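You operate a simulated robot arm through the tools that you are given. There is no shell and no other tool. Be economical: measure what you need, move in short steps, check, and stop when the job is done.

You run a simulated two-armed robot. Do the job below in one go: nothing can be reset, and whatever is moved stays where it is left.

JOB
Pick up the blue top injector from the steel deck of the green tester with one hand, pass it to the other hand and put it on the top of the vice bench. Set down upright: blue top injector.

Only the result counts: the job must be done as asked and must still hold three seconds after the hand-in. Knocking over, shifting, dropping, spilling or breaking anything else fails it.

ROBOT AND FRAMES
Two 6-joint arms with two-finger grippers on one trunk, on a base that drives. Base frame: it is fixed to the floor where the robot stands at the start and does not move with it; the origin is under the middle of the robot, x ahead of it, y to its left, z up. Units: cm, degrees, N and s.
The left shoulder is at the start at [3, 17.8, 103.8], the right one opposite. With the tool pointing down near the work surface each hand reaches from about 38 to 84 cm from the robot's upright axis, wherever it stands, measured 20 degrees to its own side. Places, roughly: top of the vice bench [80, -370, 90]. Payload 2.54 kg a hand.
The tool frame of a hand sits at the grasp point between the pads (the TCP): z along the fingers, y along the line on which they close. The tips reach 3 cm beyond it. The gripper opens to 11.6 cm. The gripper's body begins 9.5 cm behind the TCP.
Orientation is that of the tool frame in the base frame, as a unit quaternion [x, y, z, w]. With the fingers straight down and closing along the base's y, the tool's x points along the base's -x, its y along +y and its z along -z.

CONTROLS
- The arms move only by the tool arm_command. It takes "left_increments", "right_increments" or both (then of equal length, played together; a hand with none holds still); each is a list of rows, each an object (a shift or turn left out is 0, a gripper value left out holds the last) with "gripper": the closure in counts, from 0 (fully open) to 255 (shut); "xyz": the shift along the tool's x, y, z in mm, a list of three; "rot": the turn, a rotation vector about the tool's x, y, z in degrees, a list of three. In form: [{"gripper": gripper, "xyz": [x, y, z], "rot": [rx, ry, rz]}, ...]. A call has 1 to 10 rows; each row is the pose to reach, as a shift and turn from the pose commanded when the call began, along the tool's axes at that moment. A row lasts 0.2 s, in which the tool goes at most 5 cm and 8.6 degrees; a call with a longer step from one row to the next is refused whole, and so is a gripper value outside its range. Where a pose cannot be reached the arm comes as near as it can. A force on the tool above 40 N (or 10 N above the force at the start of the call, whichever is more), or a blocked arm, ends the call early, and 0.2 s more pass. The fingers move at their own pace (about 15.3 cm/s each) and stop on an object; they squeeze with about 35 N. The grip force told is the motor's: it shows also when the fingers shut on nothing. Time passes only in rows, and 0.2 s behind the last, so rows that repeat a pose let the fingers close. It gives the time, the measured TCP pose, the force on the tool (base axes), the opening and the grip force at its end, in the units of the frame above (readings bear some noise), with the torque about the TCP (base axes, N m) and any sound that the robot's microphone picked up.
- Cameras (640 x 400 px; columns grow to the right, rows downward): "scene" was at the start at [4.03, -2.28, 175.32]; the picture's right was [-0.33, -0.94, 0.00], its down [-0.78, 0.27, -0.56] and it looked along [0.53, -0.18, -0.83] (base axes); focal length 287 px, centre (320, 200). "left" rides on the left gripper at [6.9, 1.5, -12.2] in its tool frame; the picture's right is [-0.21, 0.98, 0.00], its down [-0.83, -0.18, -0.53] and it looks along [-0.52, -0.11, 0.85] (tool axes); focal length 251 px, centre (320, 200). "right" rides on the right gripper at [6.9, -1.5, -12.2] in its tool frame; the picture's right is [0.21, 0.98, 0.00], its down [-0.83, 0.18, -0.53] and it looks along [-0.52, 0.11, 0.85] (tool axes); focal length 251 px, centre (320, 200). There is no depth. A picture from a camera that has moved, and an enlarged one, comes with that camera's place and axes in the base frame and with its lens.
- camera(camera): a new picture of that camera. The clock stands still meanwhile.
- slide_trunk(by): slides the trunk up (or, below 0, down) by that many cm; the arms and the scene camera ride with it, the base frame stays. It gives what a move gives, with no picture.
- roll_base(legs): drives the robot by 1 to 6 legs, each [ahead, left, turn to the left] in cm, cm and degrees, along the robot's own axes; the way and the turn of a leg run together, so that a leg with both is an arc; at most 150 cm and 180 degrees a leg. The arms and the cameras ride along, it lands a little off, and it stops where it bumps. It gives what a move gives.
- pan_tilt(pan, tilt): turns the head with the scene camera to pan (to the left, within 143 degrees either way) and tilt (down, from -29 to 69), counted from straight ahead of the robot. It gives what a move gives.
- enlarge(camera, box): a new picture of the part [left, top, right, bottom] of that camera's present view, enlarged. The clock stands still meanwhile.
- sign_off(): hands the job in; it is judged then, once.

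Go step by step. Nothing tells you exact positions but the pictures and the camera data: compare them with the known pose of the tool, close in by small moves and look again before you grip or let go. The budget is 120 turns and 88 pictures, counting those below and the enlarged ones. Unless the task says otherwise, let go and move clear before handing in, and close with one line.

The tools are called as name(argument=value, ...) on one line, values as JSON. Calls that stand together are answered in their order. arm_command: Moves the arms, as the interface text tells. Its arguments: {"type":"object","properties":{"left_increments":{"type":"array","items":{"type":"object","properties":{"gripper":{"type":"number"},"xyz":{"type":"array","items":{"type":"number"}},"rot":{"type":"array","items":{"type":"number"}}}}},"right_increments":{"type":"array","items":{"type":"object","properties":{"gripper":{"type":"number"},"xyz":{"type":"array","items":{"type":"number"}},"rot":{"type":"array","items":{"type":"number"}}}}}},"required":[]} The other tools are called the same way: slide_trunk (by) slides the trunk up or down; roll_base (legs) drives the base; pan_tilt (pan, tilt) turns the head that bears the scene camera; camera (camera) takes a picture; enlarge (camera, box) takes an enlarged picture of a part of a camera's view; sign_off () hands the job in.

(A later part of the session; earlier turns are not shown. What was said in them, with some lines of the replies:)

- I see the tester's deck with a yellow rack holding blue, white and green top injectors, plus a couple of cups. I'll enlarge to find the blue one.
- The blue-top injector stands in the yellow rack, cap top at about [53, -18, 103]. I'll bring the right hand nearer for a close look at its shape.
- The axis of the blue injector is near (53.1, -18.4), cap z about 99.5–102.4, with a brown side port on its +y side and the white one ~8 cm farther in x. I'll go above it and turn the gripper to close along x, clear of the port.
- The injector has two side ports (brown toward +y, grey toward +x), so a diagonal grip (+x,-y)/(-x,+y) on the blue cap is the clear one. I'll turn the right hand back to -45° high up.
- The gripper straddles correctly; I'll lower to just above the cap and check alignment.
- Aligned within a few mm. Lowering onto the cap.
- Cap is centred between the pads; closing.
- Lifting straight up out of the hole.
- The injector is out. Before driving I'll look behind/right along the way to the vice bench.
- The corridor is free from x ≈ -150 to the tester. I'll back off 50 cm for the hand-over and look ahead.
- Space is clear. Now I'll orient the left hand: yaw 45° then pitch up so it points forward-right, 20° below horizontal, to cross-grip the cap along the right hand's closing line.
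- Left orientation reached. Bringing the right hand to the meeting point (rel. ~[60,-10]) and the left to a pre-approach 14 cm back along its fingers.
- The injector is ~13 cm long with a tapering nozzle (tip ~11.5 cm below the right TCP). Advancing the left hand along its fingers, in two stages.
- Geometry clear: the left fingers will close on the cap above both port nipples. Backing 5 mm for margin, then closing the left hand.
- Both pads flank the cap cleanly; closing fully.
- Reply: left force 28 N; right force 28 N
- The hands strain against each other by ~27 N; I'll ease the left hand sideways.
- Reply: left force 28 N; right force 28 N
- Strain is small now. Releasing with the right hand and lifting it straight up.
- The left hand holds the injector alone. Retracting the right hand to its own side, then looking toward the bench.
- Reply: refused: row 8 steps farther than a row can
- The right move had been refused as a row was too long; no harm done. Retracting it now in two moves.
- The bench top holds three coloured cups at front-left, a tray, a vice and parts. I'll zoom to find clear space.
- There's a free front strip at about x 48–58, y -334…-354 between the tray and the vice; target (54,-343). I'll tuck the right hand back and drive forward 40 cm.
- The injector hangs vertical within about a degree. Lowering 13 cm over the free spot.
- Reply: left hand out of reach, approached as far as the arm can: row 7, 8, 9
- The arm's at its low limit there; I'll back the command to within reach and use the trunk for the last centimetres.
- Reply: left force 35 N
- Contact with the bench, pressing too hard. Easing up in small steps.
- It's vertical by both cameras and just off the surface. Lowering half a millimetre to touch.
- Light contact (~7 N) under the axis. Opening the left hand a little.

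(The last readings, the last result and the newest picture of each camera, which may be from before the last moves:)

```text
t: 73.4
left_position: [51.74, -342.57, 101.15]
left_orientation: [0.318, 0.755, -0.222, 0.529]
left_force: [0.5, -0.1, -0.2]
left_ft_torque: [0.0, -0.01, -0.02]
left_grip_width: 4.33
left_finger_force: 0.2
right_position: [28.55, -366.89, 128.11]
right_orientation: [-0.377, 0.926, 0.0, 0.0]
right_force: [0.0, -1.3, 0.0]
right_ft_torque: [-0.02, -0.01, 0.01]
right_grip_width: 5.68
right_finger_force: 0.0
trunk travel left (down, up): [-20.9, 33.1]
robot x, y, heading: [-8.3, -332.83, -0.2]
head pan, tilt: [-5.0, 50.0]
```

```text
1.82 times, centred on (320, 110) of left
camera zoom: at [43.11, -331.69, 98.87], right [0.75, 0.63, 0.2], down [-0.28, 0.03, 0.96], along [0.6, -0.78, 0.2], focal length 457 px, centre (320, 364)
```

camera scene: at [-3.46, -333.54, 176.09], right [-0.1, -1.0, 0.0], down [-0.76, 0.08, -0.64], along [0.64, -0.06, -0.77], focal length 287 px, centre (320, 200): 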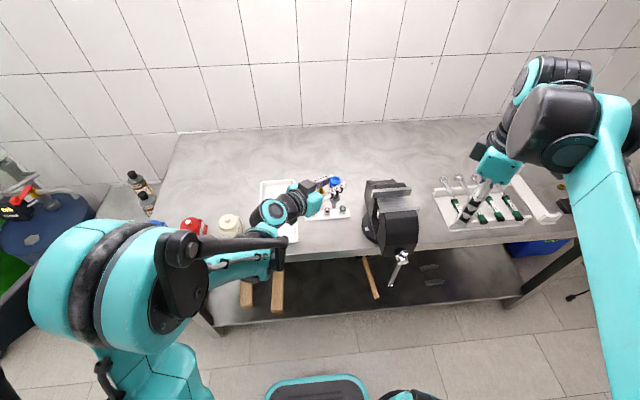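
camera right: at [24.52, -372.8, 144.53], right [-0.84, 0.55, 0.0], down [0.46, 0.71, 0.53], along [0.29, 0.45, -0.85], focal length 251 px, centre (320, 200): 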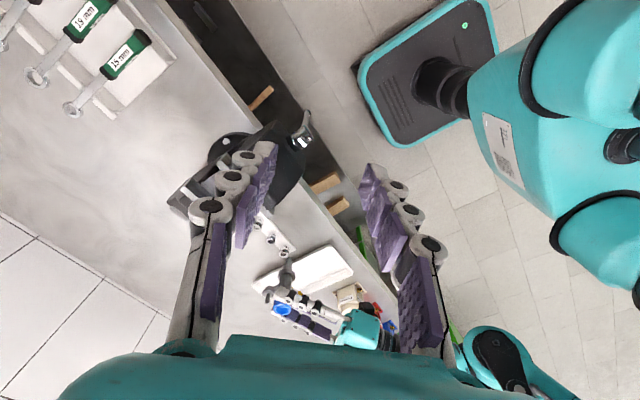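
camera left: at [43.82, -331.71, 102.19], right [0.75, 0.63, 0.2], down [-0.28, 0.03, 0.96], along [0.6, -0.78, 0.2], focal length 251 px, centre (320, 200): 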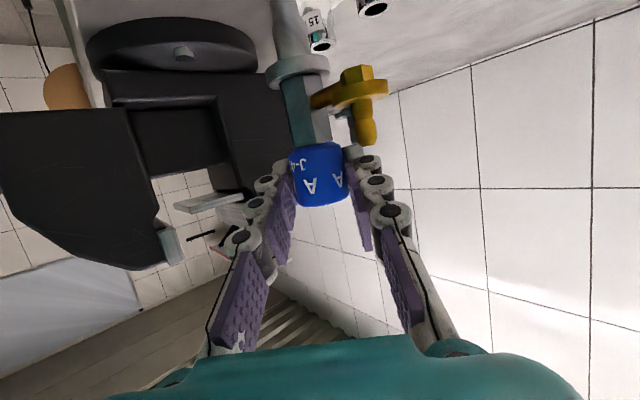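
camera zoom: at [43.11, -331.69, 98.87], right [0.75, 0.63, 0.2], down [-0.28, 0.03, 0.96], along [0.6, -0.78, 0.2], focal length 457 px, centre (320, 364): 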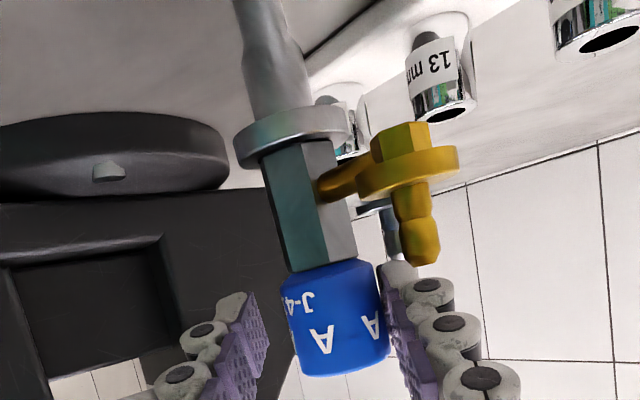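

On opening, the injector leaned ~2–3° onto the +y finger, so I won't back off yet. I'll regrip, then re-check verticality and release more gently.

arm_command(left_increments=[{"gripper": 170}, {"gripper": 178}, {"gripper": 184}, {"gripper": 190}, {"gripper": 255}, {"gripper": 255}])

enlarge(camera="left", box=[240, 0, 400, 210])

enlarge(camera="right", box=[270, 210, 340, 270])

```text
t: 74.8
left_position: [51.69, -342.62, 101.14]
left_orientation: [0.317, 0.755, -0.222, 0.529]
left_force: [-0.2, -0.1, 0.2]
left_ft_torque: [0.02, 0.02, 0.0]
left_grip_width: 3.06
left_finger_force: 35.1
right_position: [28.52, -366.85, 128.1]
right_orientation: [-0.377, 0.926, 0.001, 0.0]
right_force: [-0.6, -0.8, -0.9]
right_ft_torque: [0.01, 0.0, -0.02]
right_grip_width: 5.67
right_finger_force: 0.0
trunk travel left (down, up): [-20.9, 33.1]
robot x, y, heading: [-8.35, -332.89, -0.8]
head pan, tilt: [-5.0, 50.0]
```

```text
1.90 times, centred on (320, 105) of left
camera zoom: at [43.11, -331.69, 98.87], right [0.75, 0.63, 0.2], down [-0.28, 0.03, 0.96], along [0.6, -0.78, 0.2], focal length 479 px, centre (320, 381)
```

zoom: 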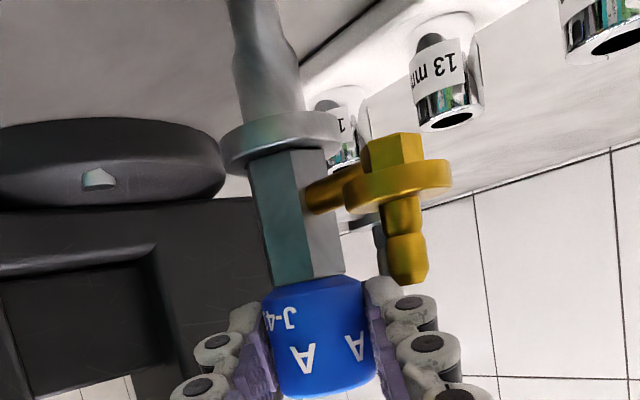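

```text
6.67 times, centred on (305, 240) of right
camera zoom: at [24.53, -372.8, 140.43], right [-0.84, 0.55, 0.0], down [0.46, 0.71, 0.53], along [0.29, 0.45, -0.85], focal length 1676 px, centre (420, -67)
```

zoom: 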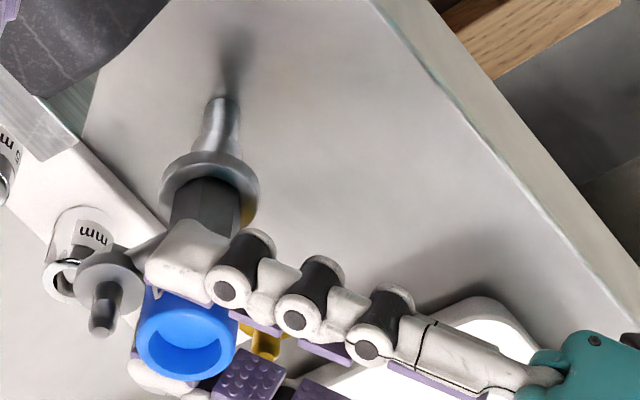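

Regripped; it is vertical in both planes and strain is near zero (no preload this time). Releasing slowly.

arm_command(left_increments=[{"gripper": 192}, {"gripper": 189}, {"gripper": 187}, {"gripper": 186}, {"gripper": 185}, {"gripper": 184}, {"gripper": 183}, {"gripper": 182}, {"gripper": 181}, {"gripper": 180}])

enlarge(camera="left", box=[240, 0, 400, 210])

```text
t: 77.0
left_position: [51.65, -342.59, 101.26]
left_orientation: [0.317, 0.755, -0.222, 0.529]
left_force: [-0.2, 0.4, 0.5]
left_ft_torque: [-0.05, -0.03, -0.01]
left_grip_width: 3.34
left_finger_force: 0.1
right_position: [28.57, -366.94, 128.21]
right_orientation: [-0.377, 0.926, 0.0, -0.001]
right_force: [-0.1, -0.9, 0.1]
right_ft_torque: [-0.01, 0.01, 0.04]
right_grip_width: 5.69
right_finger_force: 0.1
trunk travel left (down, up): [-20.9, 33.1]
robot x, y, heading: [-8.6, -333.31, -0.8]
head pan, tilt: [-5.0, 50.0]
```

```text
1.90 times, centred on (320, 105) of left
camera zoom: at [43.11, -331.7, 98.87], right [0.75, 0.63, 0.2], down [-0.28, 0.03, 0.96], along [0.6, -0.78, 0.2], focal length 479 px, centre (320, 381)
```

zoom: 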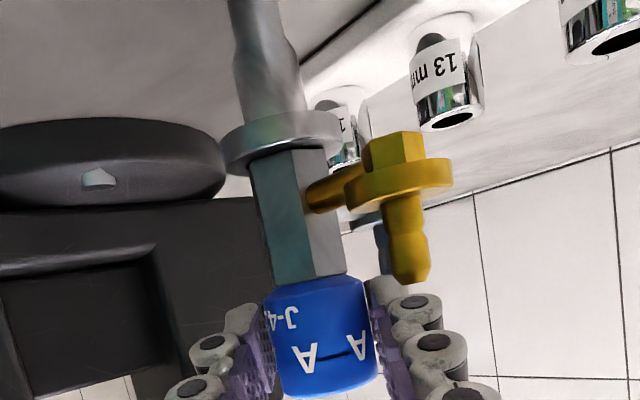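

arm_command(left_increments=[{"gripper": 178}, {"gripper": 176}, {"gripper": 174}, {"gripper": 172}, {"gripper": 170}, {"gripper": 170}])

enlarge(camera="left", box=[240, 0, 400, 210])

```text
t: 78.4
left_position: [51.65, -342.69, 101.24]
left_orientation: [0.318, 0.755, -0.222, 0.529]
left_force: [0.0, -0.5, 0.4]
left_ft_torque: [-0.04, 0.02, -0.06]
left_grip_width: 3.83
left_finger_force: 0.1
right_position: [28.4, -366.85, 128.2]
right_orientation: [-0.377, 0.926, 0.0, 0.0]
right_force: [0.2, 0.2, 0.5]
right_ft_torque: [0.02, 0.01, 0.0]
right_grip_width: 5.68
right_finger_force: 0.1
trunk travel left (down, up): [-20.9, 33.1]
robot x, y, heading: [-8.47, -332.84, -0.6]
head pan, tilt: [-5.0, 50.0]
```

```text
1.90 times, centred on (320, 105) of left
camera zoom: at [43.11, -331.7, 98.87], right [0.75, 0.63, 0.2], down [-0.28, 0.03, 0.96], along [0.6, -0.78, 0.2], focal length 479 px, centre (320, 381)
```

zoom: 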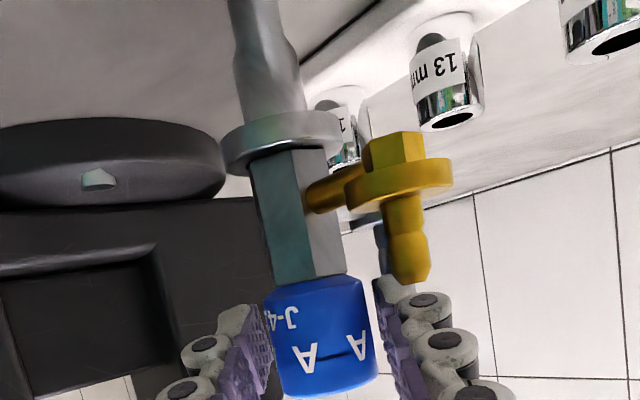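

It now stands free with gaps on both sides. Opening wide slowly, then withdrawing back along the fingers.

arm_command(left_increments=[{"gripper": 160}, {"gripper": 145}, {"gripper": 130}, {"gripper": 110}, {"gripper": 90}, {"gripper": 70}, {"gripper": 50}, {"gripper": 50}])

enlarge(camera="left", box=[200, 0, 440, 260])

```text
t: 80.2
left_position: [51.76, -342.65, 101.26]
left_orientation: [0.317, 0.755, -0.221, 0.529]
left_force: [0.0, -0.2, 0.3]
left_ft_torque: [0.0, 0.0, 0.02]
left_grip_width: 9.34
left_finger_force: 0.0
right_position: [28.51, -366.96, 128.16]
right_orientation: [-0.378, 0.926, 0.0, 0.0]
right_force: [-0.8, 0.2, 0.3]
right_ft_torque: [-0.01, -0.02, 0.0]
right_grip_width: 5.64
right_finger_force: 0.1
trunk travel left (down, up): [-20.9, 33.1]
robot x, y, heading: [-8.64, -332.88, -0.5]
head pan, tilt: [-5.0, 50.0]
```

```text
1.54 times, centred on (320, 130) of left
camera zoom: at [43.11, -331.7, 98.87], right [0.75, 0.63, 0.2], down [-0.28, 0.03, 0.96], along [0.6, -0.78, 0.2], focal length 387 px, centre (320, 308)
```

zoom: 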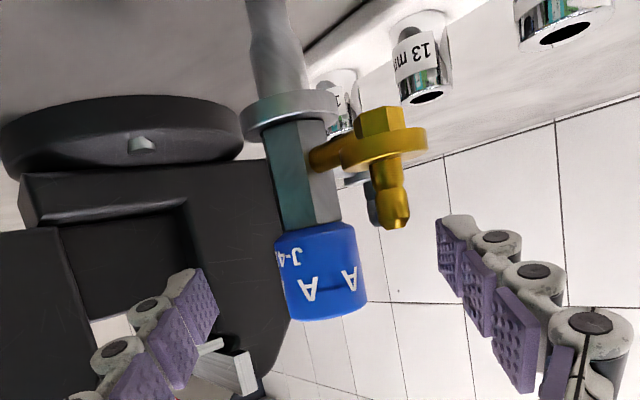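

arm_command(left_increments=[{"xyz": [0, 0, -10]}, {"xyz": [0, 0, -22]}, {"xyz": [0, 0, -36]}, {"xyz": [0, 0, -52]}, {"xyz": [0, 0, -70]}, {"xyz": [0, 0, -90]}, {"xyz": [0, 0, -110]}, {"xyz": [0, 0, -110]}])

enlarge(camera="scene", box=[270, 160, 410, 260])

enlarge(camera="left", box=[200, 0, 440, 260])

```text
t: 82.0
left_position: [45.46, -335.26, 106.65]
left_orientation: [0.318, 0.756, -0.222, 0.528]
left_force: [-0.4, 0.7, -0.9]
left_ft_torque: [0.01, 0.0, -0.07]
left_grip_width: 9.33
left_finger_force: 0.1
left hand out of reach, approached as far as the arm can: row 2, 3, 4, 5, 6, 7, 8
right_position: [28.61, -366.94, 128.16]
right_orientation: [-0.377, 0.926, -0.001, 0.001]
right_force: [0.4, 0.0, -1.0]
right_ft_torque: [0.01, 0.01, -0.01]
right_grip_width: 5.68
right_finger_force: 0.1
trunk travel left (down, up): [-20.9, 33.1]
robot x, y, heading: [-8.07, -332.83, -0.9]
head pan, tilt: [-5.0, 50.0]
```

```text
4.00 times, centred on (340, 210) of scene
camera zoom: at [-3.38, -333.57, 171.98], right [-0.1, -1.0, 0.0], down [-0.76, 0.08, -0.64], along [0.64, -0.06, -0.77], focal length 1149 px, centre (240, 160)
```

zoom: 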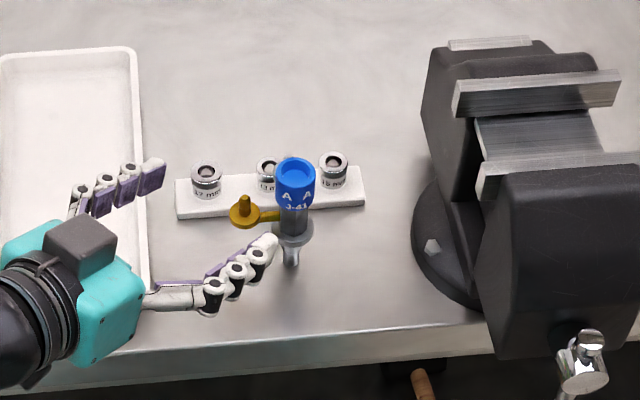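

```text
1.54 times, centred on (320, 130) of left
camera zoom: at [37.01, -324.4, 104.37], right [0.75, 0.63, 0.2], down [-0.28, 0.03, 0.96], along [0.6, -0.78, 0.2], focal length 387 px, centre (320, 308)
```

zoom: 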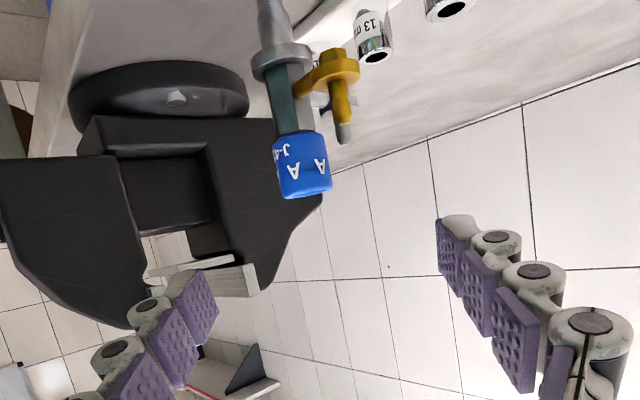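

The injector stands upright and untouched. Raising the trunk and backing off to move clear, then a final check.

slide_trunk(by=8)

roll_base(legs=[[-25, 0, 0]])

enlarge(camera="scene", box=[220, 60, 460, 240])

```text
t: 83.2
left_position: [45.48, -335.38, 114.62]
left_orientation: [0.319, 0.755, -0.223, 0.528]
left_force: [0.0, -0.1, 0.0]
left_ft_torque: [0.0, 0.02, 0.0]
left_grip_width: 9.36
left_finger_force: 0.0
right_position: [28.53, -366.98, 136.13]
right_orientation: [-0.378, 0.926, 0.0, 0.0]
right_force: [0.1, 0.4, 0.4]
right_ft_torque: [-0.02, 0.0, 0.0]
right_grip_width: 5.68
right_finger_force: 0.1
trunk travel left (down, up): [-28.9, 25.1]
robot x, y, heading: [-8.11, -333.02, -0.5]
head pan, tilt: [-5.0, 50.0]
```

```text
t: 85.0
left_position: [20.85, -335.08, 114.67]
left_orientation: [0.319, 0.756, -0.222, 0.528]
left_force: [0.1, -1.0, 0.4]
left_ft_torque: [0.04, 0.0, 0.01]
left_grip_width: 9.3
left_finger_force: 0.1
right_position: [3.76, -366.6, 136.04]
right_orientation: [-0.377, 0.926, 0.0, 0.001]
right_force: [-0.3, 0.1, 0.6]
right_ft_torque: [0.03, -0.07, 0.01]
right_grip_width: 5.72
right_finger_force: 0.1
trunk travel left (down, up): [-28.9, 25.1]
robot x, y, heading: [-33.25, -332.61, -0.6]
head pan, tilt: [-5.0, 50.0]
```

```text
2.22 times, centred on (340, 150) of scene
camera zoom: at [-28.2, -333.23, 179.99], right [-0.1, -0.99, 0.0], down [-0.76, 0.08, -0.64], along [0.64, -0.06, -0.77], focal length 638 px, centre (276, 311)
```

zoom: 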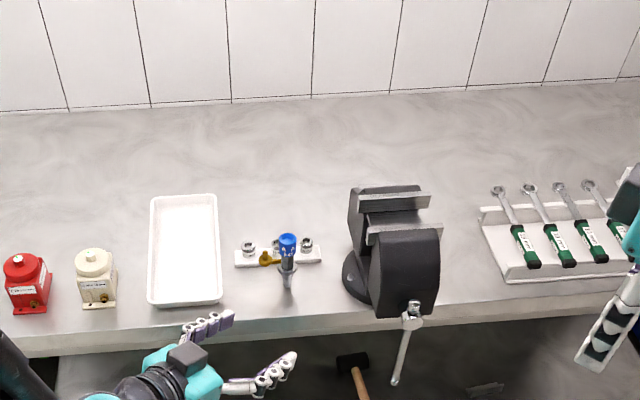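

The injector stands upright on the bench, nothing else has been disturbed, and both hands are clear. Handing in.

sign_off()

```text
The job is handed in.
```

The blue top injector was picked up with the right hand, passed to the left and set upright on the vice bench. It stood free in the last picture before hand-in, and nothing else looked disturbed.
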